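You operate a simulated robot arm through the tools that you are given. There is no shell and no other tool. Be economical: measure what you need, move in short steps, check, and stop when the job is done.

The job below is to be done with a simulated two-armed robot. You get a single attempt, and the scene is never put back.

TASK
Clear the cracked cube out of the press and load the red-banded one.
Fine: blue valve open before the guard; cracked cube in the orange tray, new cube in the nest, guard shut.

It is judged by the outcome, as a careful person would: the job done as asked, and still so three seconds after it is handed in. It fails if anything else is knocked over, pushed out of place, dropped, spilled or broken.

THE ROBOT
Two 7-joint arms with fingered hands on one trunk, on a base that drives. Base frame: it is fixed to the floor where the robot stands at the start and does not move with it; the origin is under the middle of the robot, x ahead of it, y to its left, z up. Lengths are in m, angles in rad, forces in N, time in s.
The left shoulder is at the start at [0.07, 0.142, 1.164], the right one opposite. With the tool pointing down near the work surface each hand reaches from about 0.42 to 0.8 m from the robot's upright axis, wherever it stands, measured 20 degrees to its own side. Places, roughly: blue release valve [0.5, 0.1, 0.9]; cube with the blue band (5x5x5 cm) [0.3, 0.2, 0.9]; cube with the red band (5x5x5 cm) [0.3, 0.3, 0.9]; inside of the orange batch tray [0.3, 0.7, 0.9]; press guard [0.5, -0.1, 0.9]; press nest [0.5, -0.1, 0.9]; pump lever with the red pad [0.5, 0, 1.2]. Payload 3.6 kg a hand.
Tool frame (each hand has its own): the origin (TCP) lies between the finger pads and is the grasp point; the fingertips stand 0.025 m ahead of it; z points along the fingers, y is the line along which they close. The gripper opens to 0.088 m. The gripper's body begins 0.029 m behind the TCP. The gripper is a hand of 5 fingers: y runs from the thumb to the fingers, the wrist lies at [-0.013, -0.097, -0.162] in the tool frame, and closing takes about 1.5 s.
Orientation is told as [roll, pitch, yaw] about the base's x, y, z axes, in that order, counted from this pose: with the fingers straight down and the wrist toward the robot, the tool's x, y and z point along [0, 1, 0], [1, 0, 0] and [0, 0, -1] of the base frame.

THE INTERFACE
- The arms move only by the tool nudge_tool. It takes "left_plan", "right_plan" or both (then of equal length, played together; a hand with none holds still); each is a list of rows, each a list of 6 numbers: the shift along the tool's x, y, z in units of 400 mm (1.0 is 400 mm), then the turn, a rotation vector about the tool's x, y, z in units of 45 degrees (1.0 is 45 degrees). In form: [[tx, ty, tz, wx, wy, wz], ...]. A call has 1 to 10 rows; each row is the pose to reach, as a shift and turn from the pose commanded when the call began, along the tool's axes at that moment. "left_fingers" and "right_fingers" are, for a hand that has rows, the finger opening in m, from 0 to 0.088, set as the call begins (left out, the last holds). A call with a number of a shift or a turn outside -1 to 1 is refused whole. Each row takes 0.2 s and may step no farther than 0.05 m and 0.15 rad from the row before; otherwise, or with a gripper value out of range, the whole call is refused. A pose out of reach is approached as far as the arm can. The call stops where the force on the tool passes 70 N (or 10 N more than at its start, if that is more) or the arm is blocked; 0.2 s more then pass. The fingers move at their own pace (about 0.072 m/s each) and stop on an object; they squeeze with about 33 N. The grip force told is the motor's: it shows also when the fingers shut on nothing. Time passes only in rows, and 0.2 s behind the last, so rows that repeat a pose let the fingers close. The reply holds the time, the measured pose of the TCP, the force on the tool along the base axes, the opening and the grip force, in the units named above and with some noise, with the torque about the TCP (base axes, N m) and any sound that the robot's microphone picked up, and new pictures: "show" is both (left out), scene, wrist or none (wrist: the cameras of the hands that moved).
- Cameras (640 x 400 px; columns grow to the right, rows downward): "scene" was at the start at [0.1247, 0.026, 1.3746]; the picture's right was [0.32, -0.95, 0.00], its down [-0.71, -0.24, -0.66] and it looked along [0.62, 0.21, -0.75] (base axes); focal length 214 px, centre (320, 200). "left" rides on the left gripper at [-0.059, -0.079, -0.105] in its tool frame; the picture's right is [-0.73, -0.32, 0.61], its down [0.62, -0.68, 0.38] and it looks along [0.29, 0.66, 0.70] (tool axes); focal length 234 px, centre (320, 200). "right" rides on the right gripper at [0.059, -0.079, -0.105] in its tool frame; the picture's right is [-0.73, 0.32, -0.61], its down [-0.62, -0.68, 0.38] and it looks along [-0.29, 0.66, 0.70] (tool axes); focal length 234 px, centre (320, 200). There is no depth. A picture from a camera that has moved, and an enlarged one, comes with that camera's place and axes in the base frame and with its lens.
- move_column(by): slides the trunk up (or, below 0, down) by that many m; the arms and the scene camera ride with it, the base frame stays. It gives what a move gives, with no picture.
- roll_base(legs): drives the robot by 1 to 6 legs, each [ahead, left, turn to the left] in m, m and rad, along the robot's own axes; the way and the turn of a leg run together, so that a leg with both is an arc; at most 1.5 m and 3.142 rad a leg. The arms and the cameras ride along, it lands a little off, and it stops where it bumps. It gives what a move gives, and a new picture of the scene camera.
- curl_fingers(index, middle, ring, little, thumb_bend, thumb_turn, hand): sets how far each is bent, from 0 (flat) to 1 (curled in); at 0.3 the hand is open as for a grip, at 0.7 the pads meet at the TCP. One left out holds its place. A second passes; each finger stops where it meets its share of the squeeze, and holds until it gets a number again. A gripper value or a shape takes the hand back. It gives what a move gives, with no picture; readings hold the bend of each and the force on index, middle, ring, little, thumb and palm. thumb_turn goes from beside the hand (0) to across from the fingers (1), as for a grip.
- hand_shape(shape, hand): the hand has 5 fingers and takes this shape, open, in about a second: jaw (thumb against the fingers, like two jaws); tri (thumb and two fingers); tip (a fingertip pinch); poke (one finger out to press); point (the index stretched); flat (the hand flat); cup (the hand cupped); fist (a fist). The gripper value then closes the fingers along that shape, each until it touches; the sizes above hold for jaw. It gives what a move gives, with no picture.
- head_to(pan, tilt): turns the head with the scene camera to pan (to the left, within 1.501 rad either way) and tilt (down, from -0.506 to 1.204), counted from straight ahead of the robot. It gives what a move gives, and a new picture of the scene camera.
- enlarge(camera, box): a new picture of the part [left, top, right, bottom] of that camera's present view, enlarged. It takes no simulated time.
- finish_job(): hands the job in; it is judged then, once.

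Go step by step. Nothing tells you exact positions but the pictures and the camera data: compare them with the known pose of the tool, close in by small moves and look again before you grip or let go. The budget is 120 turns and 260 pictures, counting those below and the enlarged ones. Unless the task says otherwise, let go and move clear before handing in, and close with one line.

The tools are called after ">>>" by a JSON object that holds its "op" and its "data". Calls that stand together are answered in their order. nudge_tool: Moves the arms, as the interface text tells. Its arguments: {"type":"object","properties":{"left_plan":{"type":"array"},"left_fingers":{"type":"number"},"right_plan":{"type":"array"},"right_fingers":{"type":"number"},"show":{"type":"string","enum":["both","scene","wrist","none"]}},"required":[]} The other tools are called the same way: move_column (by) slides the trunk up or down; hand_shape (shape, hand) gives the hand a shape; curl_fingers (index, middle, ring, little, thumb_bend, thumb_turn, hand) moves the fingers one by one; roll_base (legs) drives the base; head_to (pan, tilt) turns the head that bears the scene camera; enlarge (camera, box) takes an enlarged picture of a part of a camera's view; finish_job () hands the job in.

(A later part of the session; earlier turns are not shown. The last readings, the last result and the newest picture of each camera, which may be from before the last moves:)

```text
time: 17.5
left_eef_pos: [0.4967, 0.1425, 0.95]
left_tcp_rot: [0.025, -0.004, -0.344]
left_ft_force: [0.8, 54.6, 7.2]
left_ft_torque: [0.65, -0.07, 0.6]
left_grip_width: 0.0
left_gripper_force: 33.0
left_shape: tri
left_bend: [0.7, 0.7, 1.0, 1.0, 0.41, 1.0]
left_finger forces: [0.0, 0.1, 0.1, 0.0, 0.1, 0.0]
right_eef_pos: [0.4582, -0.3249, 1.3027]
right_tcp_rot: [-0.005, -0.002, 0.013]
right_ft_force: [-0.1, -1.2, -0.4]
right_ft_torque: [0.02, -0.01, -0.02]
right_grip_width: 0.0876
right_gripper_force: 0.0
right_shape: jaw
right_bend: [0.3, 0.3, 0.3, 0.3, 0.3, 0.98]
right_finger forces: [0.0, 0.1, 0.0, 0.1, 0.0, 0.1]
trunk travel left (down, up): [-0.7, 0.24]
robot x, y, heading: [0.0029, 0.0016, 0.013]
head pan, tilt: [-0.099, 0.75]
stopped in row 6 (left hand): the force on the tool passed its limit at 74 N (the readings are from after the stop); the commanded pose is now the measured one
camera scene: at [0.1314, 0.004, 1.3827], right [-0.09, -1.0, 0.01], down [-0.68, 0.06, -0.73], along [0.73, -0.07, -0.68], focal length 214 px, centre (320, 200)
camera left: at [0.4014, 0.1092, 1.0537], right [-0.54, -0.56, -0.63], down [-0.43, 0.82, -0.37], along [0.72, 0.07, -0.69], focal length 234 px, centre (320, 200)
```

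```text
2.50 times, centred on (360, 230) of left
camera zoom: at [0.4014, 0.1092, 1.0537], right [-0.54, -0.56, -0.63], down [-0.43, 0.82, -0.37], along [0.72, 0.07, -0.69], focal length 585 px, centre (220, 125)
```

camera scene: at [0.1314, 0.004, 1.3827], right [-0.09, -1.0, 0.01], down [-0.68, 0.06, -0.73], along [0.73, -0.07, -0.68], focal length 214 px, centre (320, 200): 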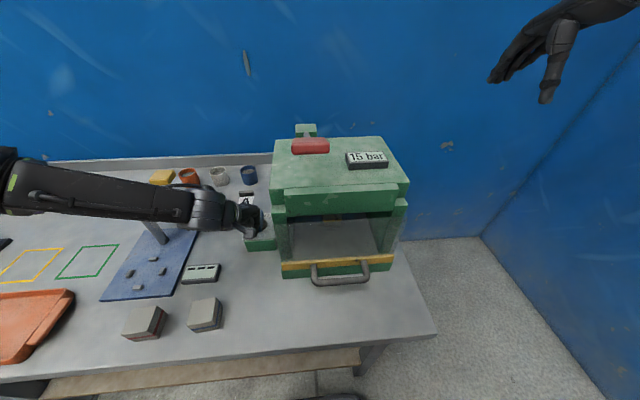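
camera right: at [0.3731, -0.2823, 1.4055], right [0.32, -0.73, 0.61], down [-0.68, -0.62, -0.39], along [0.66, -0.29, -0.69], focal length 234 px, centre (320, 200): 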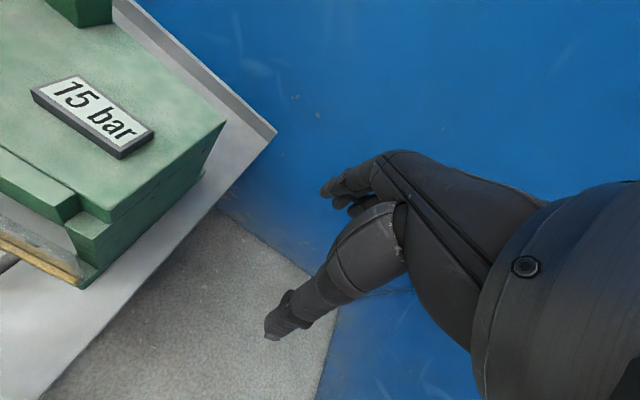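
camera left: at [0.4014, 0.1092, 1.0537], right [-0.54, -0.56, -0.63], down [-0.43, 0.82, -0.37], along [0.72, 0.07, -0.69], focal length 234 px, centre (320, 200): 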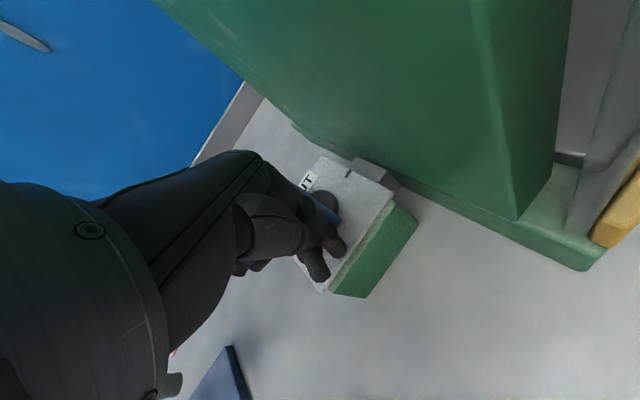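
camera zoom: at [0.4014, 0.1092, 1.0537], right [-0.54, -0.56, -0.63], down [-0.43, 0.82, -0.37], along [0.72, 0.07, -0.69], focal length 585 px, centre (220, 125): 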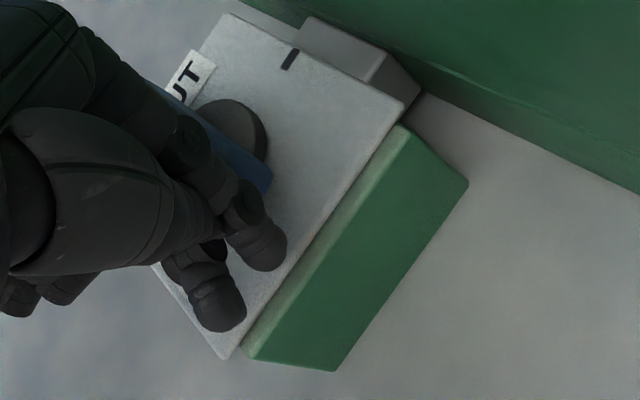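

Net contact was at the end of the bar with about 1.9 N·m, and it did not turn. I back off, raise, and prepare to grip the bar with the jaw across it and twist instead.

>>> {"op": "nudge_tool", "data": {"left_plan": [[0.06, -0.02, 0, 0, 0, 0], [0.07, -0.02, -0.1, 0, 0, 0], [0.07, -0.02, -0.2, 0, 0, 0.15], [0.07, -0.02, -0.22, 0, 0, 0.32], [0.07, -0.02, -0.22, 0, 0, 0.5], [0.07, -0.02, -0.22, 0, 0, 0.68], [0.07, -0.02, -0.22, 0, 0, 0.85], [0.07, -0.02, -0.22, 0, 0, 1.0]], "show": "none"}}

>>> {"op": "hand_shape", "data": {"hand": "left", "shape": "jaw"}}

>>> {"op": "nudge_tool", "data": {"left_plan": [[0, 0, 0, 0, 0, 0.17], [0, 0, 0, 0, 0, 0.34], [0, 0, 0, 0, 0, 0.5], [0, 0, 0, 0, 0, 0.56]], "left_fingers": 0.05}}

>>> {"op": "enlarge", "data": {"camera": "scene", "box": [200, 150, 380, 260]}}

```text
time: 19.3
left_eef_pos: [0.5002, 0.1582, 1.0399]
left_tcp_rot: [0.012, 0.011, -1.144]
left_ft_force: [-0.9, -0.3, -0.1]
left_ft_torque: [-0.02, 0.01, -0.02]
left_grip_width: 0.0
left_gripper_force: 32.8
left_shape: tri
left_bend: [0.7, 0.7, 1.0, 1.0, 0.77, 1.0]
left_finger forces: [0.1, 0.1, 0.1, 0.0, 0.0, 0.1]
right_eef_pos: [0.4593, -0.3332, 1.2993]
right_tcp_rot: [0.001, 0.0, 0.009]
right_ft_force: [0.5, 0.4, 0.0]
right_ft_torque: [0.04, -0.02, -0.01]
right_grip_width: 0.0877
right_gripper_force: 0.0
right_shape: jaw
right_bend: [0.3, 0.3, 0.3, 0.3, 0.3, 0.98]
right_finger forces: [0.0, 0.1, 0.0, 0.0, 0.0, 0.1]
trunk travel left (down, up): [-0.7, 0.24]
robot x, y, heading: [0.0004, 0.0029, 0.009]
head pan, tilt: [-0.099, 0.75]
```

```text
time: 20.2
left_eef_pos: [0.5002, 0.1572, 1.0401]
left_tcp_rot: [0.014, 0.013, -1.141]
left_ft_force: [0.1, 0.8, 0.3]
left_ft_torque: [-0.01, 0.02, 0.0]
left_grip_width: 0.0877
left_gripper_force: 0.1
left_shape: jaw
left_bend: [0.3, 0.3, 0.3, 0.3, 0.3, 0.98]
left_finger forces: [0.0, 0.1, 0.1, 0.1, 0.1, 0.0]
right_eef_pos: [0.4602, -0.3342, 1.3001]
right_tcp_rot: [0.0, 0.001, 0.008]
right_ft_force: [0.4, -0.2, 0.6]
right_ft_torque: [0.0, 0.01, -0.02]
right_grip_width: 0.0874
right_gripper_force: 0.1
right_shape: jaw
right_bend: [0.3, 0.3, 0.3, 0.3, 0.3, 0.98]
right_finger forces: [0.0, 0.1, 0.1, 0.0, 0.1, 0.1]
trunk travel left (down, up): [-0.7, 0.24]
robot x, y, heading: [-0.0028, 0.0017, 0.01]
head pan, tilt: [-0.099, 0.75]
```

```text
time: 21.2
left_eef_pos: [0.4977, 0.1591, 1.04]
left_tcp_rot: [0.008, 0.018, -1.583]
left_ft_force: [0.4, 0.0, 0.0]
left_ft_torque: [-0.02, -0.02, -0.02]
left_grip_width: 0.0504
left_gripper_force: 0.0
left_shape: jaw
left_bend: [0.74, 0.42, 0.38, 0.44, 0.66, 1.0]
left_finger forces: [0.1, 0.0, 0.0, 0.0, 0.1, 0.0]
right_eef_pos: [0.4594, -0.3354, 1.3]
right_tcp_rot: [-0.001, -0.001, 0.009]
right_ft_force: [0.7, -0.5, -0.1]
right_ft_torque: [-0.02, 0.02, 0.01]
right_grip_width: 0.0878
right_gripper_force: 0.1
right_shape: jaw
right_bend: [0.3, 0.3, 0.3, 0.3, 0.3, 0.98]
right_finger forces: [0.1, 0.0, 0.0, 0.0, 0.0, 0.0]
trunk travel left (down, up): [-0.7, 0.24]
robot x, y, heading: [-0.0007, 0.0016, 0.013]
head pan, tilt: [-0.099, 0.75]
camera scene: at [0.1338, -0.0045, 1.3825], right [-0.09, -1.0, 0.0], down [-0.68, 0.06, -0.73], along [0.73, -0.07, -0.68], focal length 214 px, centre (320, 200)
camera left: at [0.4403, 0.2344, 1.1454], right [-0.72, 0.34, -0.61], down [0.64, 0.68, -0.37], along [0.29, -0.65, -0.71], focal length 234 px, centre (320, 200)
```

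scene: 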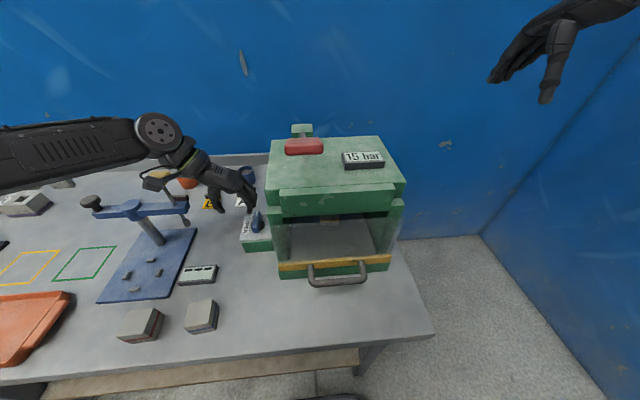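
left: 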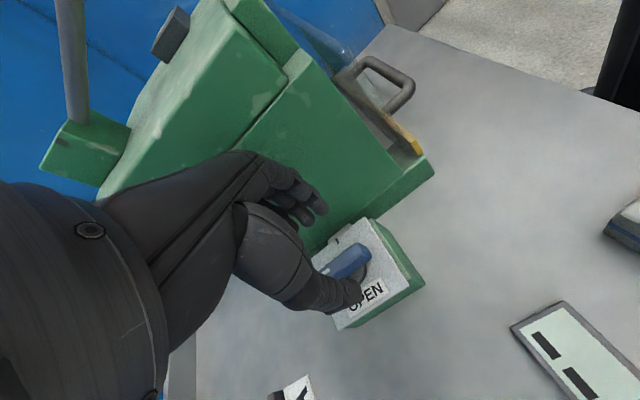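

```text
3.56 times, centred on (290, 205) of scene
camera zoom: at [0.1338, -0.0045, 1.3825], right [-0.09, -1.0, 0.0], down [-0.68, 0.06, -0.73], along [0.73, -0.07, -0.68], focal length 763 px, centre (427, 182)
```

zoom: 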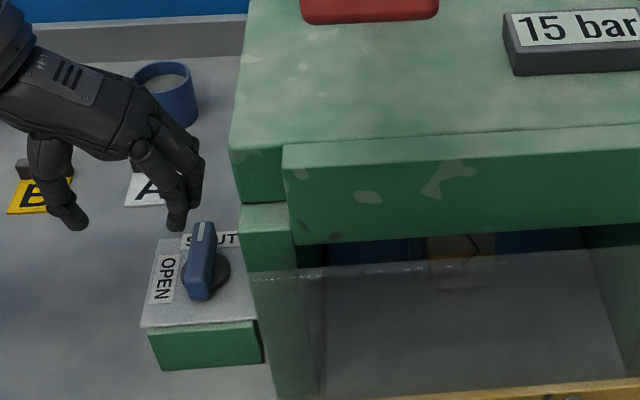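

>>> {"op": "nudge_tool", "data": {"left_plan": [[0.05, 0.04, 0, 0, 0, 0], [0.09, 0.07, 0.03, 0, 0, 0], [0.09, 0.07, 0.1, 0, 0, 0]]}}

>>> {"op": "enlarge", "data": {"camera": "scene", "box": [220, 170, 300, 250]}}

>>> {"op": "enlarge", "data": {"camera": "left", "box": [220, 150, 440, 310]}}

```text
time: 22.0
left_eef_pos: [0.536, 0.1304, 0.9986]
left_tcp_rot: [0.009, 0.017, -1.583]
left_ft_force: [0.2, 0.2, 0.1]
left_ft_torque: [-0.01, -0.04, -0.03]
left_grip_width: 0.0504
left_gripper_force: 0.0
left_shape: jaw
left_bend: [0.74, 0.42, 0.38, 0.43, 0.66, 1.0]
left_finger forces: [0.0, 0.0, 0.1, 0.0, 0.0, 0.0]
right_eef_pos: [0.4582, -0.3346, 1.3005]
right_tcp_rot: [0.0, -0.001, 0.008]
right_ft_force: [-0.1, 0.4, 0.0]
right_ft_torque: [-0.04, -0.02, 0.03]
right_grip_width: 0.0878
right_gripper_force: 0.1
right_shape: jaw
right_bend: [0.3, 0.3, 0.3, 0.3, 0.3, 0.98]
right_finger forces: [0.1, 0.0, 0.1, 0.0, 0.0, 0.1]
trunk travel left (down, up): [-0.7, 0.24]
robot x, y, heading: [0.0013, 0.0011, 0.009]
head pan, tilt: [-0.099, 0.75]
camera scene: at [0.1336, -0.0039, 1.3826], right [-0.09, -1.0, 0.0], down [-0.68, 0.06, -0.73], along [0.73, -0.07, -0.68], focal length 214 px, centre (320, 200)
camera left: at [0.4773, 0.2067, 1.105], right [-0.72, 0.34, -0.61], down [0.63, 0.68, -0.37], along [0.29, -0.65, -0.7], focal length 234 px, centre (320, 200)
```

scene: 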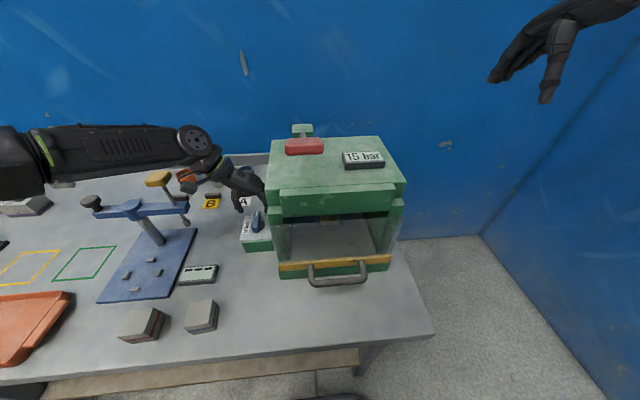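
left: 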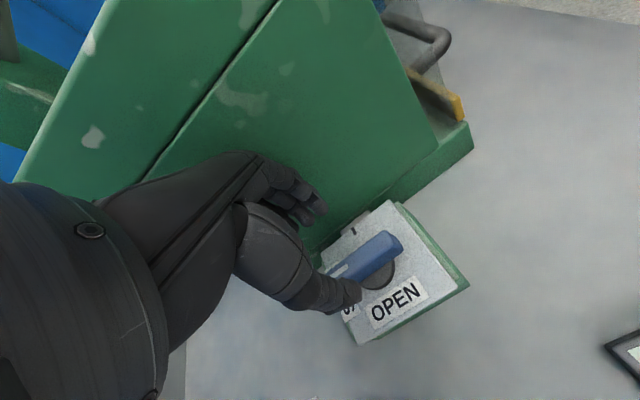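

```text
5.00 times, centred on (260, 210) of scene
camera zoom: at [0.1336, -0.0039, 1.3826], right [-0.09, -1.0, 0.0], down [-0.68, 0.06, -0.73], along [0.73, -0.07, -0.68], focal length 1072 px, centre (620, 150)
```

zoom: 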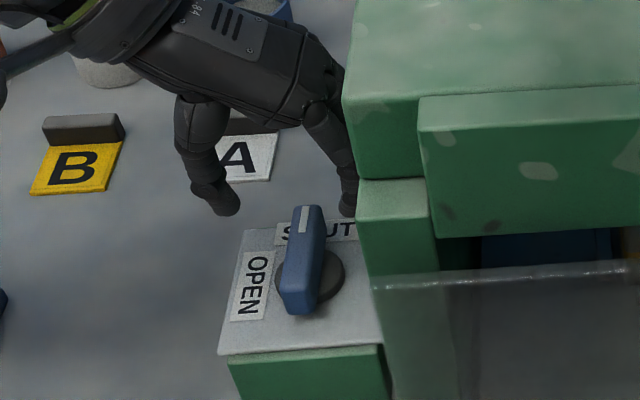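

```text
2.50 times, centred on (330, 230) of left
camera zoom: at [0.4773, 0.2067, 1.105], right [-0.72, 0.34, -0.61], down [0.63, 0.68, -0.37], along [0.29, -0.65, -0.7], focal length 585 px, centre (295, 125)
```

zoom: 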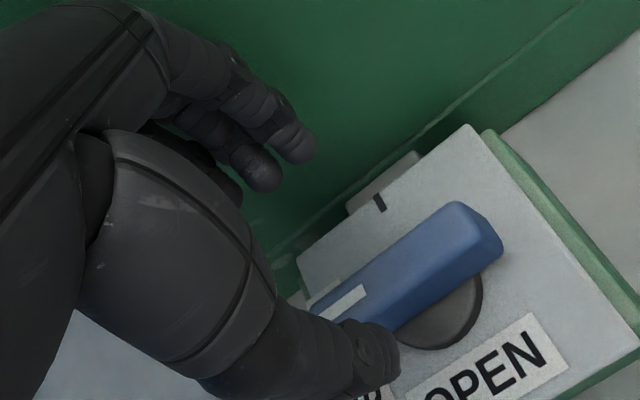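

Jaw straddles the bar, with the index just clear of the press wall. I lower the hand over the bar and close.

>>> {"op": "nudge_tool", "data": {"left_plan": [[-0.005, -0.006, 0.05, 0, 0, 0], [-0.005, -0.006, 0.1, 0, 0, 0], [-0.005, -0.006, 0.1, 0, 0, 0]]}}

>>> {"op": "enlarge", "data": {"camera": "scene", "box": [220, 170, 300, 250]}}

```text
time: 22.8
left_eef_pos: [0.5336, 0.1337, 0.9613]
left_tcp_rot: [0.012, 0.018, -1.58]
left_ft_force: [0.0, 0.1, -0.3]
left_ft_torque: [0.01, -0.02, -0.03]
left_grip_width: 0.0502
left_gripper_force: 0.1
left_shape: jaw
left_bend: [0.74, 0.42, 0.38, 0.43, 0.66, 1.0]
left_finger forces: [0.0, 0.0, 0.1, 0.0, 0.0, 0.0]
right_eef_pos: [0.4592, -0.3347, 1.3002]
right_tcp_rot: [0.003, -0.002, 0.009]
right_ft_force: [0.7, 0.5, 0.5]
right_ft_torque: [0.01, 0.02, -0.02]
right_grip_width: 0.0875
right_gripper_force: 0.1
right_shape: jaw
right_bend: [0.3, 0.3, 0.3, 0.3, 0.3, 0.98]
right_finger forces: [0.1, 0.1, 0.1, 0.0, 0.0, 0.0]
trunk travel left (down, up): [-0.7, 0.24]
robot x, y, heading: [-0.0002, 0.0026, 0.011]
head pan, tilt: [-0.099, 0.75]
camera scene: at [0.1334, -0.0046, 1.3826], right [-0.09, -1.0, 0.0], down [-0.68, 0.06, -0.73], along [0.73, -0.07, -0.68], focal length 214 px, centre (320, 200)
camera left: at [0.4735, 0.2099, 1.0664], right [-0.72, 0.34, -0.61], down [0.63, 0.68, -0.37], along [0.29, -0.65, -0.7], focal length 234 px, centre (320, 200)
```

scene: 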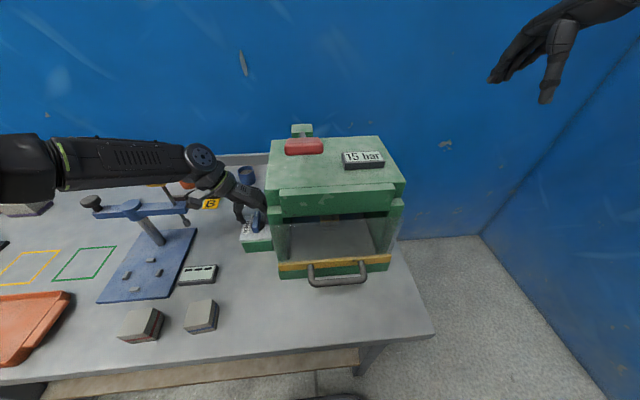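
left: 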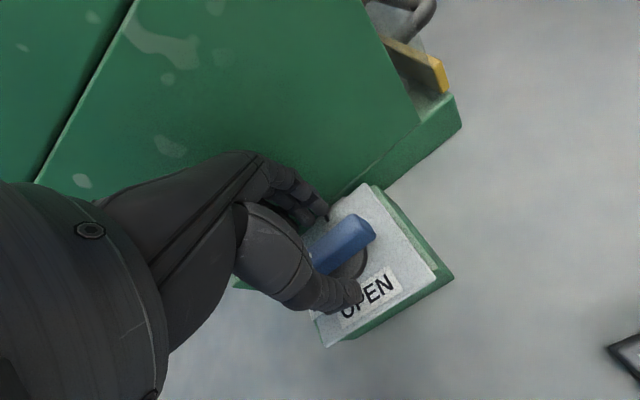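

```text
5.00 times, centred on (260, 210) of scene
camera zoom: at [0.1334, -0.0046, 1.3826], right [-0.09, -1.0, 0.0], down [-0.68, 0.06, -0.73], along [0.73, -0.07, -0.68], focal length 1072 px, centre (620, 150)
```

zoom: 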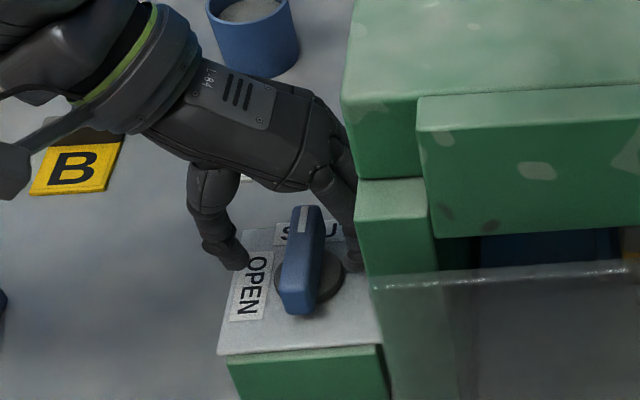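

>>> {"op": "nudge_tool", "data": {"left_plan": [[0, 0, 0.02, 0, 0, 0], [0, 0, 0.02, 0, 0, 0], [0, 0, 0.02, 0, 0, 0], [0, 0, 0.02, 0, 0, 0], [0, 0, 0.02, 0, 0, 0], [0, 0, 0.02, 0, 0, 0]], "left_fingers": 0, "show": "wrist"}}

>>> {"op": "enlarge", "data": {"camera": "scene", "box": [220, 170, 300, 250]}}

```text
time: 24.2
left_eef_pos: [0.5301, 0.1356, 0.9544]
left_tcp_rot: [0.011, 0.017, -1.583]
left_ft_force: [7.1, 3.0, 8.0]
left_ft_torque: [0.03, -0.21, -0.1]
left_grip_width: 0.0116
left_gripper_force: 32.8
left_shape: jaw
left_bend: [0.73, 0.59, 0.57, 0.71, 0.73, 1.0]
left_finger forces: [15.8, 8.3, 3.8, 3.0, 32.8, 0.0]
left hand out of reach, approached as far as the arm can: row 1, 2, 3, 4, 5, 6
right_eef_pos: [0.4591, -0.3339, 1.3011]
right_tcp_rot: [0.0, -0.002, 0.01]
right_ft_force: [-0.2, 0.2, 0.1]
right_ft_torque: [-0.01, 0.0, 0.01]
right_grip_width: 0.0877
right_gripper_force: 0.1
right_shape: jaw
right_bend: [0.3, 0.3, 0.3, 0.3, 0.3, 0.98]
right_finger forces: [0.1, 0.1, 0.1, 0.0, 0.1, 0.0]
trunk travel left (down, up): [-0.7, 0.24]
robot x, y, heading: [-0.0016, -0.0028, 0.006]
head pan, tilt: [-0.099, 0.75]
camera left: at [0.4709, 0.2119, 1.0598], right [-0.72, 0.34, -0.61], down [0.63, 0.68, -0.37], along [0.29, -0.65, -0.7], focal length 234 px, centre (320, 200)
```

left: 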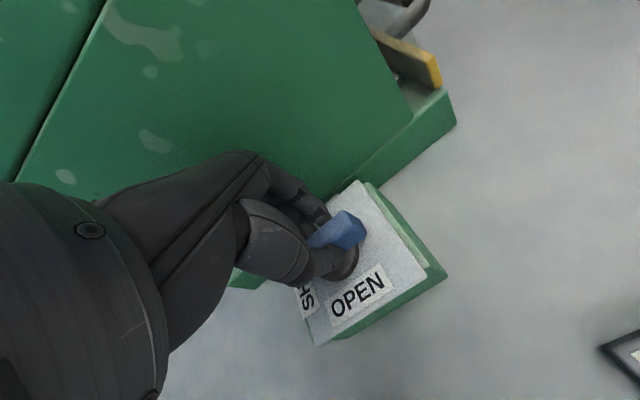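

```text
5.00 times, centred on (260, 210) of scene
camera zoom: at [0.134, -0.0041, 1.3826], right [-0.09, -1.0, 0.0], down [-0.68, 0.06, -0.73], along [0.73, -0.07, -0.68], focal length 1072 px, centre (620, 150)
```

zoom: 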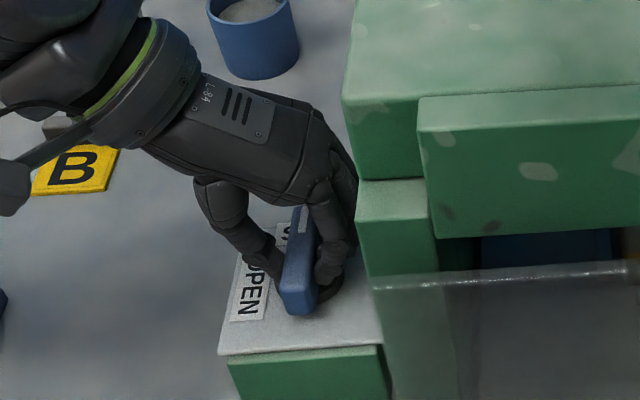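

Gripped firmly (11.6 mm bar). I twist 45° counter-clockwise.

>>> {"op": "nudge_tool", "data": {"left_plan": [[-0.001, 0.002, 0.015, 0, 0, -0.17], [-0.002, 0.004, 0.015, 0, 0, -0.34], [-0.003, 0.006, 0.015, 0, 0, -0.51], [-0.005, 0.008, 0.015, 0, 0, -0.68], [-0.006, 0.01, 0.015, 0, 0, -0.85], [-0.007, 0.011, 0.015, 0, 0, -1.0]]}}

>>> {"op": "enlarge", "data": {"camera": "scene", "box": [220, 170, 300, 250]}}

```text
time: 25.6
left_eef_pos: [0.5242, 0.1282, 0.9497]
left_tcp_rot: [0.023, 0.006, -0.801]
left_ft_force: [-6.8, -8.4, 22.2]
left_ft_torque: [-0.12, -0.44, -0.69]
left_grip_width: 0.0119
left_gripper_force: 33.2
left_shape: jaw
left_bend: [0.75, 0.56, 0.4, 0.4, 0.73, 1.0]
left_finger forces: [7.4, 15.3, 8.0, 13.0, 31.8, 0.1]
right_eef_pos: [0.4539, -0.3382, 1.302]
right_tcp_rot: [0.002, -0.004, 0.006]
right_ft_force: [-0.1, 0.3, 0.2]
right_ft_torque: [0.01, -0.01, -0.03]
right_grip_width: 0.0878
right_gripper_force: 0.0
right_shape: jaw
right_bend: [0.3, 0.3, 0.3, 0.3, 0.3, 0.98]
right_finger forces: [0.1, 0.0, 0.0, 0.0, 0.1, 0.1]
trunk travel left (down, up): [-0.7, 0.24]
robot x, y, heading: [0.0016, 0.0006, 0.006]
head pan, tilt: [-0.099, 0.75]
camera scene: at [0.128, -0.0079, 1.383], right [-0.09, -1.0, 0.0], down [-0.68, 0.06, -0.73], along [0.73, -0.07, -0.68], focal length 214 px, centre (320, 200)
camera left: at [0.4243, 0.1397, 1.054], right [-0.74, -0.26, -0.62], down [-0.02, 0.93, -0.37], along [0.67, -0.26, -0.69], focal length 234 px, centre (320, 200)
```

scene: 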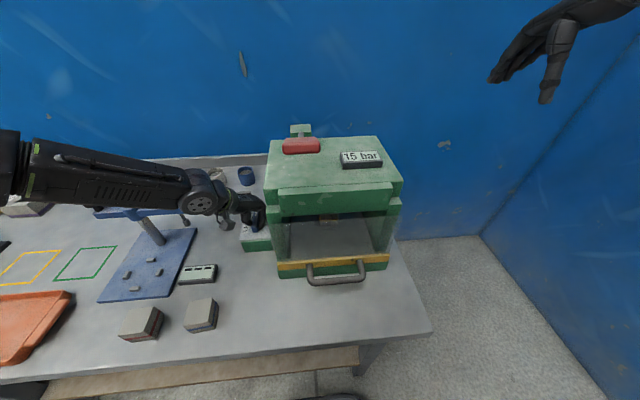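
left: 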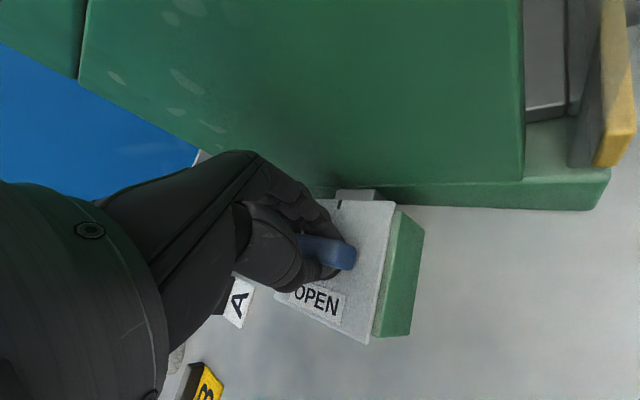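

```text
5.00 times, centred on (260, 210) of scene
camera zoom: at [0.128, -0.0079, 1.383], right [-0.09, -1.0, 0.0], down [-0.68, 0.06, -0.73], along [0.73, -0.07, -0.68], focal length 1072 px, centre (620, 150)
```

zoom: 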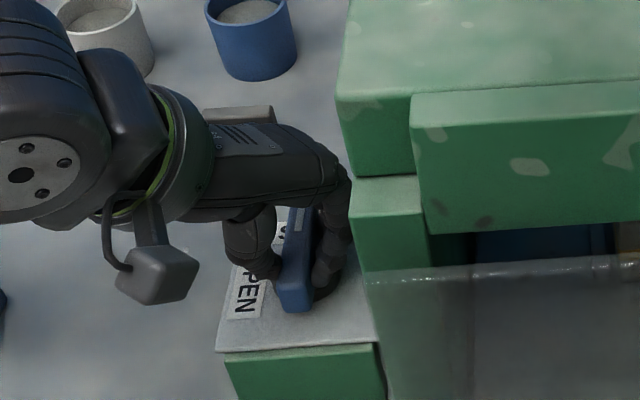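

The fingers slipped around the bar rather than turning it. I release, lift and look straight at the knob to see whether it turned at all.

>>> {"op": "nudge_tool", "data": {"left_plan": [[0, 0, 0, 0, 0, 0], [0, 0, 0, 0, 0, 0], [0, 0, 0, 0, 0, 0], [0, 0, -0.1, 0, 0, 0], [0, 0, -0.2, 0, 0, 0], [0.1, -0.1, -0.2, 0, 0, 0]], "left_fingers": 0.06, "show": "none"}}

>>> {"op": "enlarge", "data": {"camera": "left", "box": [300, 120, 500, 280]}}

>>> {"op": "enlarge", "data": {"camera": "scene", "box": [220, 170, 300, 250]}}

```text
refused: row 6 steps farther than a row can; nothing moved
```

```text
2.50 times, centred on (400, 200) of left
camera zoom: at [0.4243, 0.1397, 1.054], right [-0.74, -0.26, -0.62], down [-0.02, 0.93, -0.37], along [0.67, -0.26, -0.69], focal length 585 px, centre (120, 200)
```

zoom: 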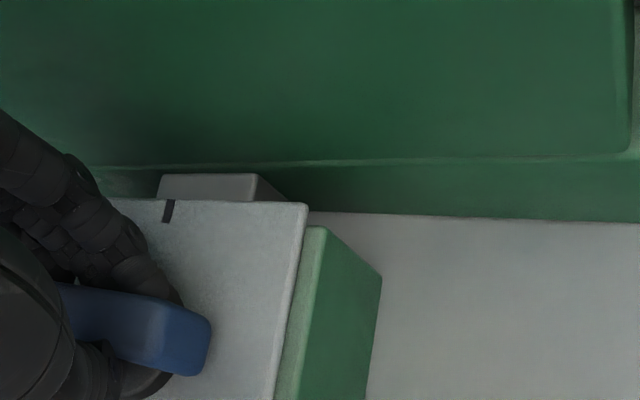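

```text
5.00 times, centred on (260, 210) of scene
camera zoom: at [0.128, -0.0079, 1.383], right [-0.09, -1.0, 0.0], down [-0.68, 0.06, -0.73], along [0.73, -0.07, -0.68], focal length 1072 px, centre (620, 150)
```

zoom: 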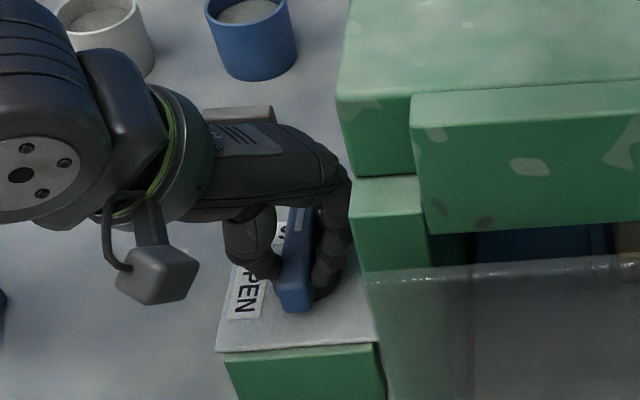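

>>> {"op": "nudge_tool", "data": {"left_plan": [[0, 0, 0, 0, 0, 0], [0, 0, 0, 0, 0, 0], [0, 0, 0, 0, 0, 0], [0, 0, -0.1, 0, 0, 0], [0, 0, -0.2, 0, 0, 0], [0.08, -0.08, -0.2, 0, 0, 0], [0.16, -0.16, -0.2, 0, 0, 0]], "left_fingers": 0.06, "show": "none"}}

>>> {"op": "enlarge", "data": {"camera": "left", "box": [300, 120, 500, 280]}}

>>> {"op": "enlarge", "data": {"camera": "scene", "box": [220, 170, 300, 250]}}

```text
time: 27.2
left_eef_pos: [0.5259, 0.222, 1.0287]
left_tcp_rot: [0.016, 0.006, -0.798]
left_ft_force: [-0.6, 0.3, -0.5]
left_ft_torque: [0.0, 0.02, -0.02]
left_grip_width: 0.0602
left_gripper_force: 0.0
left_shape: jaw
left_bend: [0.28, 0.38, 0.34, 0.35, 0.6, 1.0]
left_finger forces: [0.1, 0.0, 0.0, 0.1, 0.0, 0.0]
right_eef_pos: [0.4583, -0.332, 1.3016]
right_tcp_rot: [-0.002, 0.002, 0.01]
right_ft_force: [-1.5, 0.8, 0.2]
right_ft_torque: [-0.02, -0.01, 0.01]
right_grip_width: 0.088
right_gripper_force: 0.1
right_shape: jaw
right_bend: [0.3, 0.3, 0.3, 0.3, 0.3, 0.98]
right_finger forces: [0.1, 0.0, 0.0, 0.0, 0.0, 0.0]
trunk travel left (down, up): [-0.7, 0.24]
robot x, y, heading: [-0.0014, 0.0044, 0.01]
head pan, tilt: [-0.099, 0.75]
```

```text
2.50 times, centred on (400, 200) of left
camera zoom: at [0.4273, 0.2335, 1.1323], right [-0.74, -0.27, -0.62], down [-0.03, 0.93, -0.37], along [0.67, -0.26, -0.69], focal length 585 px, centre (120, 200)
```

zoom: 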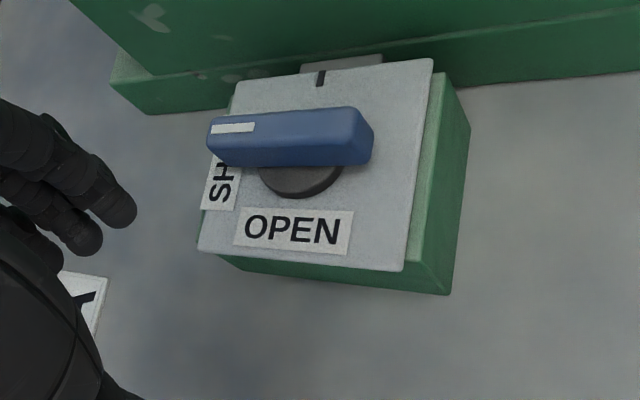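

```text
5.00 times, centred on (260, 210) of scene
camera zoom: at [0.1329, -0.0022, 1.3826], right [-0.09, -1.0, 0.0], down [-0.68, 0.06, -0.73], along [0.73, -0.07, -0.68], focal length 1072 px, centre (620, 150)
```

zoom: 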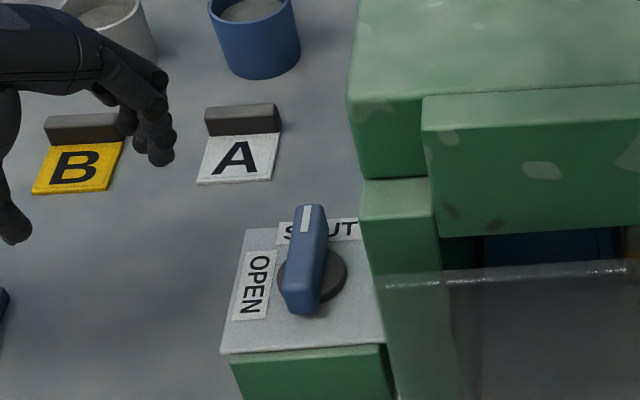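

The knob is still exactly at SHUT; about 2 N·m counter-clockwise did nothing. I test gently whether it gives the other way, pushing lightly on the far end with the pinched fingers.

>>> {"op": "hand_shape", "data": {"hand": "left", "shape": "tri"}}

>>> {"op": "nudge_tool", "data": {"left_plan": [[0, 0, 0, 0, 0, 0], [0, 0, 0, 0, 0, 0], [0, 0, 0, 0, 0, 0], [0, 0, 0, 0, 0, 0], [0, 0, 0, 0, 0, 0], [-0.051, 0.1, 0.08, 0, 0, 0], [-0.051, 0.132, 0.185, 0, 0, 0], [-0.068, 0.15, 0.185, 0, 0, 0], [-0.078, 0.16, 0.185, 0, 0, 0]], "left_fingers": 0}}

>>> {"op": "enlarge", "data": {"camera": "scene", "box": [220, 170, 300, 250]}}

```text
time: 28.1
left_eef_pos: [0.5281, 0.2199, 1.0281]
left_tcp_rot: [0.017, 0.008, -0.798]
left_ft_force: [-0.5, -1.3, -0.4]
left_ft_torque: [0.01, -0.03, 0.0]
left_grip_width: 0.0876
left_gripper_force: 0.0
left_shape: tri
left_bend: [0.3, 0.3, 0.99, 0.99, 0.3, 0.98]
left_finger forces: [0.1, 0.0, 0.0, 0.0, 0.0, 0.0]
right_eef_pos: [0.4587, -0.3339, 1.3002]
right_tcp_rot: [0.0, 0.0, 0.011]
right_ft_force: [0.4, -0.1, 0.4]
right_ft_torque: [0.04, 0.0, 0.01]
right_grip_width: 0.0878
right_gripper_force: 0.1
right_shape: jaw
right_bend: [0.3, 0.3, 0.3, 0.3, 0.3, 0.98]
right_finger forces: [0.0, 0.1, 0.0, 0.1, 0.1, 0.1]
trunk travel left (down, up): [-0.7, 0.24]
robot x, y, heading: [-0.0039, 0.0014, 0.006]
head pan, tilt: [-0.099, 0.75]
```

```text
refused: row 6 steps farther than a row can; nothing moved
```

```text
5.00 times, centred on (260, 210) of scene
camera zoom: at [0.1337, -0.0047, 1.3825], right [-0.09, -1.0, 0.0], down [-0.68, 0.06, -0.73], along [0.73, -0.07, -0.68], focal length 1072 px, centre (620, 150)
```

zoom: 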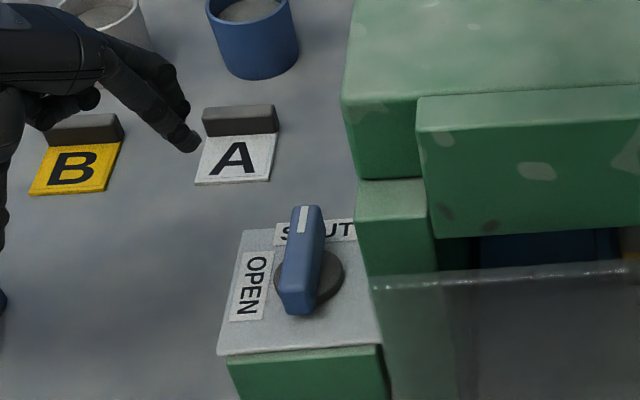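

>>> {"op": "nudge_tool", "data": {"left_plan": [[0, 0, 0, 0, 0, 0], [0, 0, 0, 0, 0, 0], [0, 0, 0, 0, 0, 0], [0, 0, 0, 0, 0, 0], [-0.03, 0.06, 0.04, 0, 0, 0], [-0.051, 0.11, 0.11, 0, 0, 0], [-0.051, 0.132, 0.185, 0, 0, 0], [-0.068, 0.15, 0.185, 0, 0, 0], [-0.085, 0.167, 0.185, 0, 0, 0]], "left_fingers": 0}}

>>> {"op": "enlarge", "data": {"camera": "scene", "box": [220, 170, 300, 250]}}

```text
time: 30.1
left_eef_pos: [0.5511, 0.1546, 0.9537]
left_tcp_rot: [0.016, 0.003, -0.794]
left_ft_force: [4.2, 11.9, 3.9]
left_ft_torque: [0.0, -0.05, 0.01]
left_grip_width: 0.0
left_gripper_force: 33.2
left_shape: tri
left_bend: [0.7, 0.7, 1.0, 1.0, 0.36, 1.0]
left_finger forces: [0.0, 0.0, 0.1, 0.1, 0.1, 0.1]
right_eef_pos: [0.46, -0.3293, 1.3014]
right_tcp_rot: [-0.004, 0.001, 0.011]
right_ft_force: [-0.4, 0.5, 0.2]
right_ft_torque: [-0.05, 0.0, -0.04]
right_grip_width: 0.0877
right_gripper_force: 0.1
right_shape: jaw
right_bend: [0.3, 0.3, 0.3, 0.3, 0.3, 0.98]
right_finger forces: [0.1, 0.0, 0.0, 0.1, 0.1, 0.1]
trunk travel left (down, up): [-0.7, 0.24]
robot x, y, heading: [0.0045, 0.0007, 0.006]
head pan, tilt: [-0.099, 0.75]
camera scene: at [0.1343, 0.0009, 1.3826], right [-0.09, -1.0, 0.0], down [-0.68, 0.06, -0.73], along [0.73, -0.07, -0.68], focal length 214 px, centre (320, 200)
camera left: at [0.4528, 0.1658, 1.0573], right [-0.74, -0.27, -0.62], down [-0.03, 0.93, -0.37], along [0.67, -0.26, -0.69], focal length 234 px, centre (320, 200)
```

scene: 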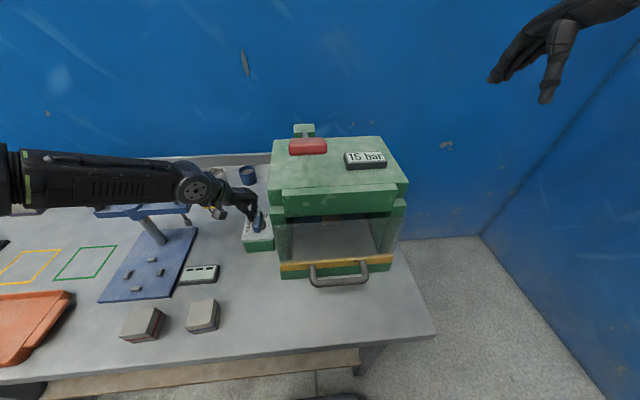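
left: 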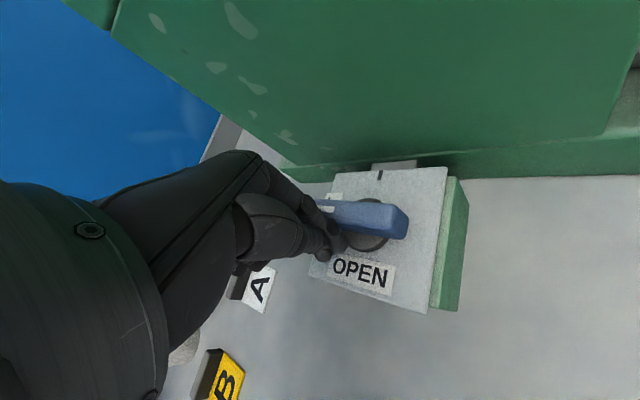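

```text
5.00 times, centred on (260, 210) of scene
camera zoom: at [0.1343, 0.0009, 1.3826], right [-0.09, -1.0, 0.0], down [-0.68, 0.06, -0.73], along [0.73, -0.07, -0.68], focal length 1072 px, centre (620, 150)
```

zoom: 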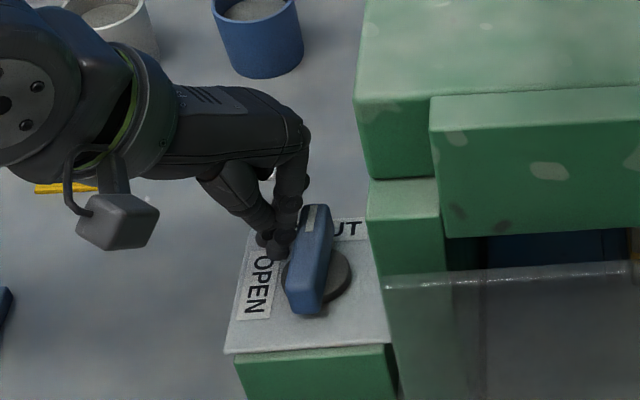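

>>> {"op": "nudge_tool", "data": {"left_plan": [[-0.012, 0.012, 0, 0, 0, 0], [-0.024, 0.024, 0, 0, 0, 0], [-0.03, 0.03, 0, 0, 0, 0]], "show": "none"}}

>>> {"op": "enlarge", "data": {"camera": "scene", "box": [220, 150, 400, 250]}}

>>> {"op": "enlarge", "data": {"camera": "left", "box": [280, 150, 480, 310]}}

```text
time: 30.9
left_eef_pos: [0.557, 0.1403, 0.9511]
left_tcp_rot: [0.014, 0.003, -0.794]
left_ft_force: [31.9, 31.9, 13.2]
left_ft_torque: [0.48, -0.47, -0.32]
left_grip_width: 0.0
left_gripper_force: 32.7
left_shape: tri
left_bend: [0.7, 0.7, 1.0, 1.0, 0.36, 1.0]
left_finger forces: [45.1, 0.0, 0.0, 0.1, 0.0, 0.0]
right_eef_pos: [0.4651, -0.3271, 1.2993]
right_tcp_rot: [-0.004, 0.005, 0.008]
right_ft_force: [0.2, 1.2, -0.2]
right_ft_torque: [0.01, 0.0, 0.0]
right_grip_width: 0.0877
right_gripper_force: 0.1
right_shape: jaw
right_bend: [0.3, 0.3, 0.3, 0.3, 0.3, 0.98]
right_finger forces: [0.0, 0.1, 0.0, 0.0, 0.0, 0.0]
trunk travel left (down, up): [-0.7, 0.24]
robot x, y, heading: [-0.0039, -0.001, 0.007]
head pan, tilt: [-0.099, 0.75]
```

```text
3.56 times, centred on (310, 200) of scene
camera zoom: at [0.1398, 0.0034, 1.3821], right [-0.09, -1.0, 0.01], down [-0.68, 0.06, -0.73], along [0.73, -0.07, -0.69], focal length 763 px, centre (356, 200)
```

zoom: 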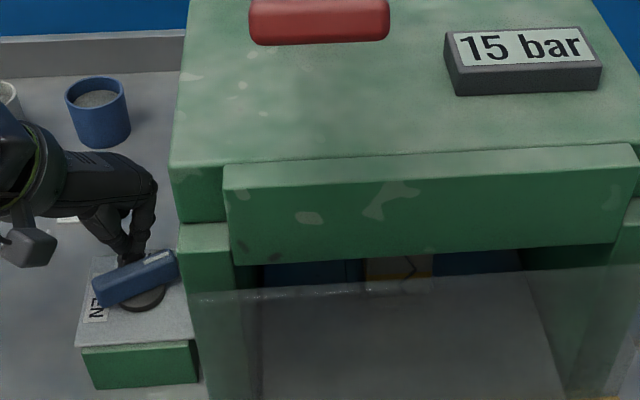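

```text
2.50 times, centred on (380, 230) of left
camera zoom: at [0.4576, 0.1512, 1.0558], right [-0.74, -0.27, -0.62], down [-0.03, 0.93, -0.37], along [0.67, -0.26, -0.69], focal length 585 px, centre (170, 125)
```

zoom: 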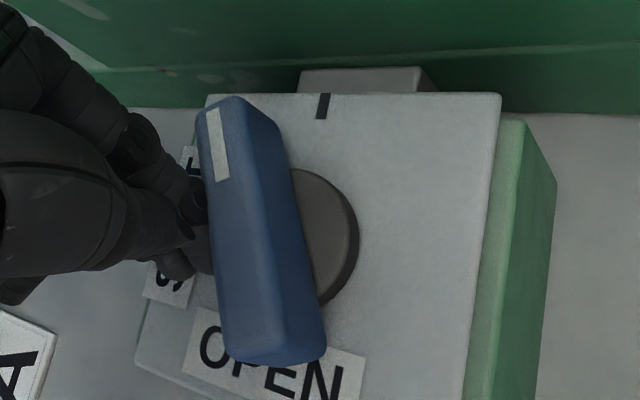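

It turned: the valve goes clockwise, and is now about 70° round with the bar swinging toward the OPEN line, though the display still shows 15 bar. I move the finger nearer the stripe end and push it on until it stops.

>>> {"op": "nudge_tool", "data": {"left_plan": [[0.014, 0.014, 0, 0, 0, 0], [-0.002, 0.034, 0, 0, 0, 0], [-0.017, 0.053, 0, 0, 0, 0], [-0.038, 0.039, 0, 0, 0, 0], [-0.049, 0.028, 0, 0, 0, 0], [-0.06, 0.018, 0, 0, 0, 0]], "show": "none"}}

>>> {"op": "enlarge", "data": {"camera": "scene", "box": [220, 150, 400, 250]}}

>>> {"op": "enlarge", "data": {"camera": "left", "box": [280, 150, 480, 310]}}

```text
time: 32.3
left_eef_pos: [0.5521, 0.1152, 0.951]
left_tcp_rot: [0.018, 0.002, -0.792]
left_ft_force: [67.9, 12.1, 22.9]
left_ft_torque: [0.25, -1.17, 0.05]
left_grip_width: 0.0
left_gripper_force: 33.0
left_shape: tri
left_bend: [0.7, 0.7, 1.0, 1.0, 0.76, 1.0]
left_finger forces: [53.9, 13.5, 0.0, 0.1, 0.1, 0.0]
right_eef_pos: [0.4717, -0.3315, 1.2964]
right_tcp_rot: [-0.003, 0.011, 0.007]
right_ft_force: [-0.6, -0.8, 0.4]
right_ft_torque: [-0.01, 0.03, 0.02]
right_grip_width: 0.0877
right_gripper_force: 0.1
right_shape: jaw
right_bend: [0.3, 0.3, 0.3, 0.3, 0.3, 0.98]
right_finger forces: [0.0, 0.0, 0.0, 0.0, 0.0, 0.1]
trunk travel left (down, up): [-0.7, 0.24]
robot x, y, heading: [0.0011, 0.0042, 0.013]
head pan, tilt: [-0.099, 0.75]
```

```text
3.56 times, centred on (310, 200) of scene
camera zoom: at [0.1474, -0.0021, 1.3816], right [-0.09, -1.0, 0.0], down [-0.69, 0.06, -0.72], along [0.72, -0.07, -0.69], focal length 763 px, centre (356, 200)
```

zoom: 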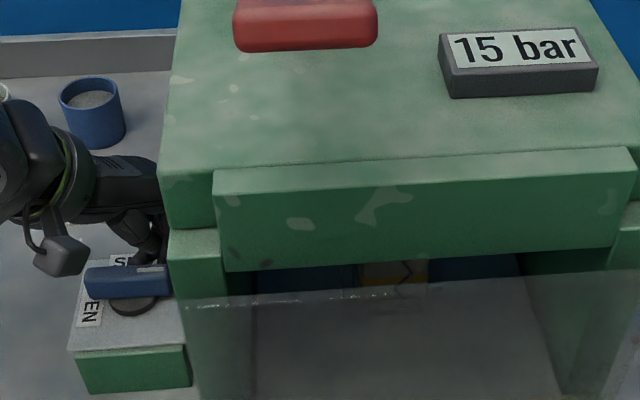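

```text
2.50 times, centred on (380, 230) of left
camera zoom: at [0.4539, 0.1262, 1.0557], right [-0.74, -0.27, -0.62], down [-0.03, 0.93, -0.37], along [0.68, -0.25, -0.69], focal length 585 px, centre (170, 125)
```

zoom: 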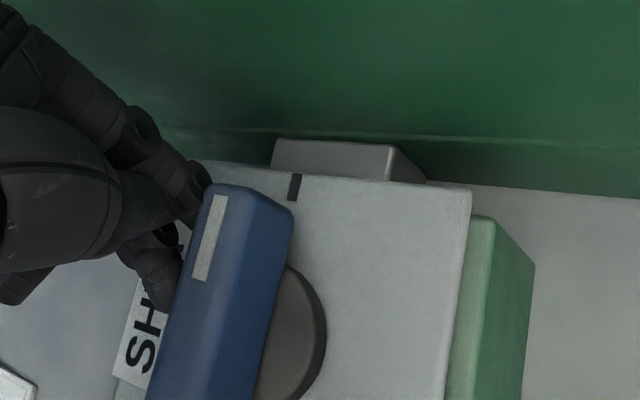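

The bar now lies along the OPEN line, apparently at a stop. I back the finger off, wait, and check the pressure and the knob.

>>> {"op": "nudge_tool", "data": {"left_plan": [[0.03, 0.03, 0, 0, 0, 0], [0.06, 0.03, -0.05, 0, 0, 0], [0.1, 0, -0.15, 0, 0, 0], [0.18, -0.05, -0.2, 0, 0, 0], [0.25, -0.12, -0.2, 0, 0, 0], [0.25, -0.18, -0.2, 0, 0, 0]], "show": "both"}}

>>> {"op": "enlarge", "data": {"camera": "scene", "box": [220, 130, 400, 250]}}

>>> {"op": "enlarge", "data": {"camera": "left", "box": [300, 120, 500, 280]}}

```text
time: 33.7
left_eef_pos: [0.5596, 0.2331, 1.0354]
left_tcp_rot: [0.017, 0.007, -0.797]
left_ft_force: [0.5, -0.7, -0.1]
left_ft_torque: [0.03, -0.01, 0.0]
left_grip_width: 0.0
left_gripper_force: 33.0
left_shape: tri
left_bend: [0.7, 0.7, 1.0, 1.0, 0.77, 1.0]
left_finger forces: [0.1, 0.0, 0.1, 0.0, 0.0, 0.0]
right_eef_pos: [0.4571, -0.3341, 1.3013]
right_tcp_rot: [0.0, -0.001, 0.008]
right_ft_force: [-0.5, -0.5, -0.5]
right_ft_torque: [-0.01, 0.02, 0.01]
right_grip_width: 0.0878
right_gripper_force: 0.0
right_shape: jaw
right_bend: [0.3, 0.3, 0.3, 0.3, 0.3, 0.98]
right_finger forces: [0.0, 0.0, 0.1, 0.0, 0.0, 0.0]
trunk travel left (down, up): [-0.7, 0.24]
robot x, y, heading: [-0.0009, 0.0022, 0.01]
head pan, tilt: [-0.099, 0.75]
camera scene: at [0.1324, -0.0039, 1.3827], right [-0.09, -1.0, 0.0], down [-0.68, 0.06, -0.73], along [0.73, -0.07, -0.68], focal length 214 px, centre (320, 200)
camera left: at [0.461, 0.2447, 1.1402], right [-0.74, -0.27, -0.62], down [-0.03, 0.93, -0.37], along [0.67, -0.26, -0.69], focal length 234 px, centre (320, 200)
```

scene: 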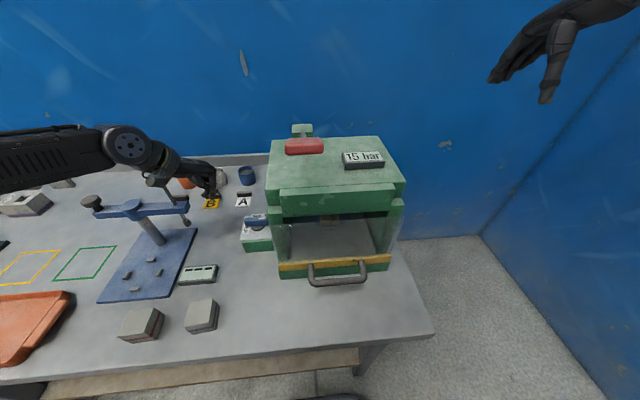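
left: 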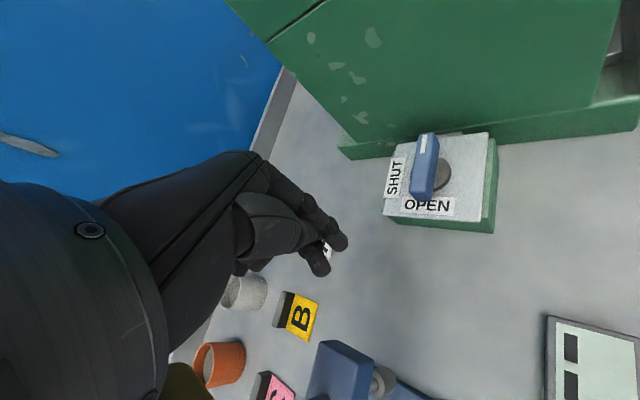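

```text
3.33 times, centred on (310, 190) of scene
camera zoom: at [0.1324, -0.0039, 1.3827], right [-0.09, -1.0, 0.0], down [-0.68, 0.06, -0.73], along [0.73, -0.07, -0.68], focal length 715 px, centre (353, 233)
```

zoom: 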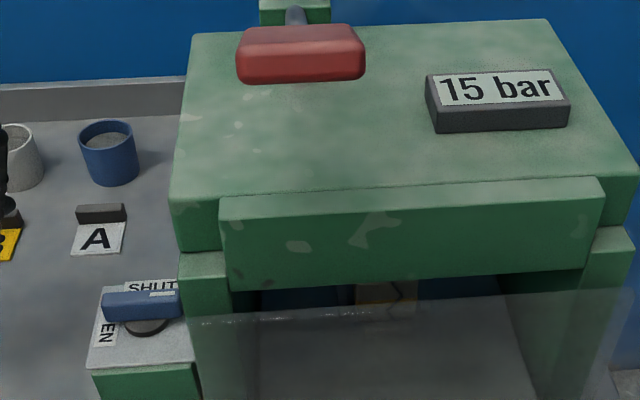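

```text
2.50 times, centred on (400, 200) of left
camera zoom: at [0.461, 0.2447, 1.1402], right [-0.74, -0.27, -0.62], down [-0.03, 0.93, -0.37], along [0.67, -0.26, -0.69], focal length 585 px, centre (120, 200)
```

zoom: 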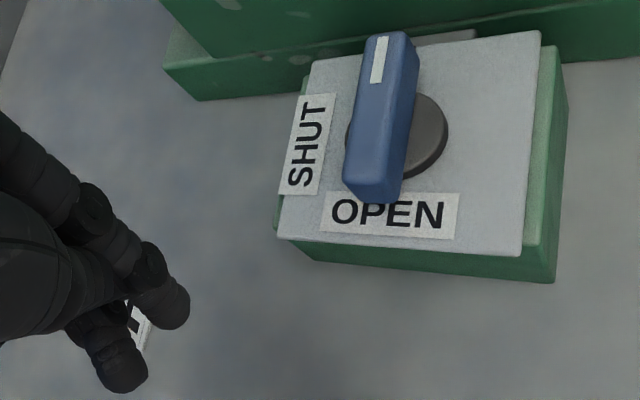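

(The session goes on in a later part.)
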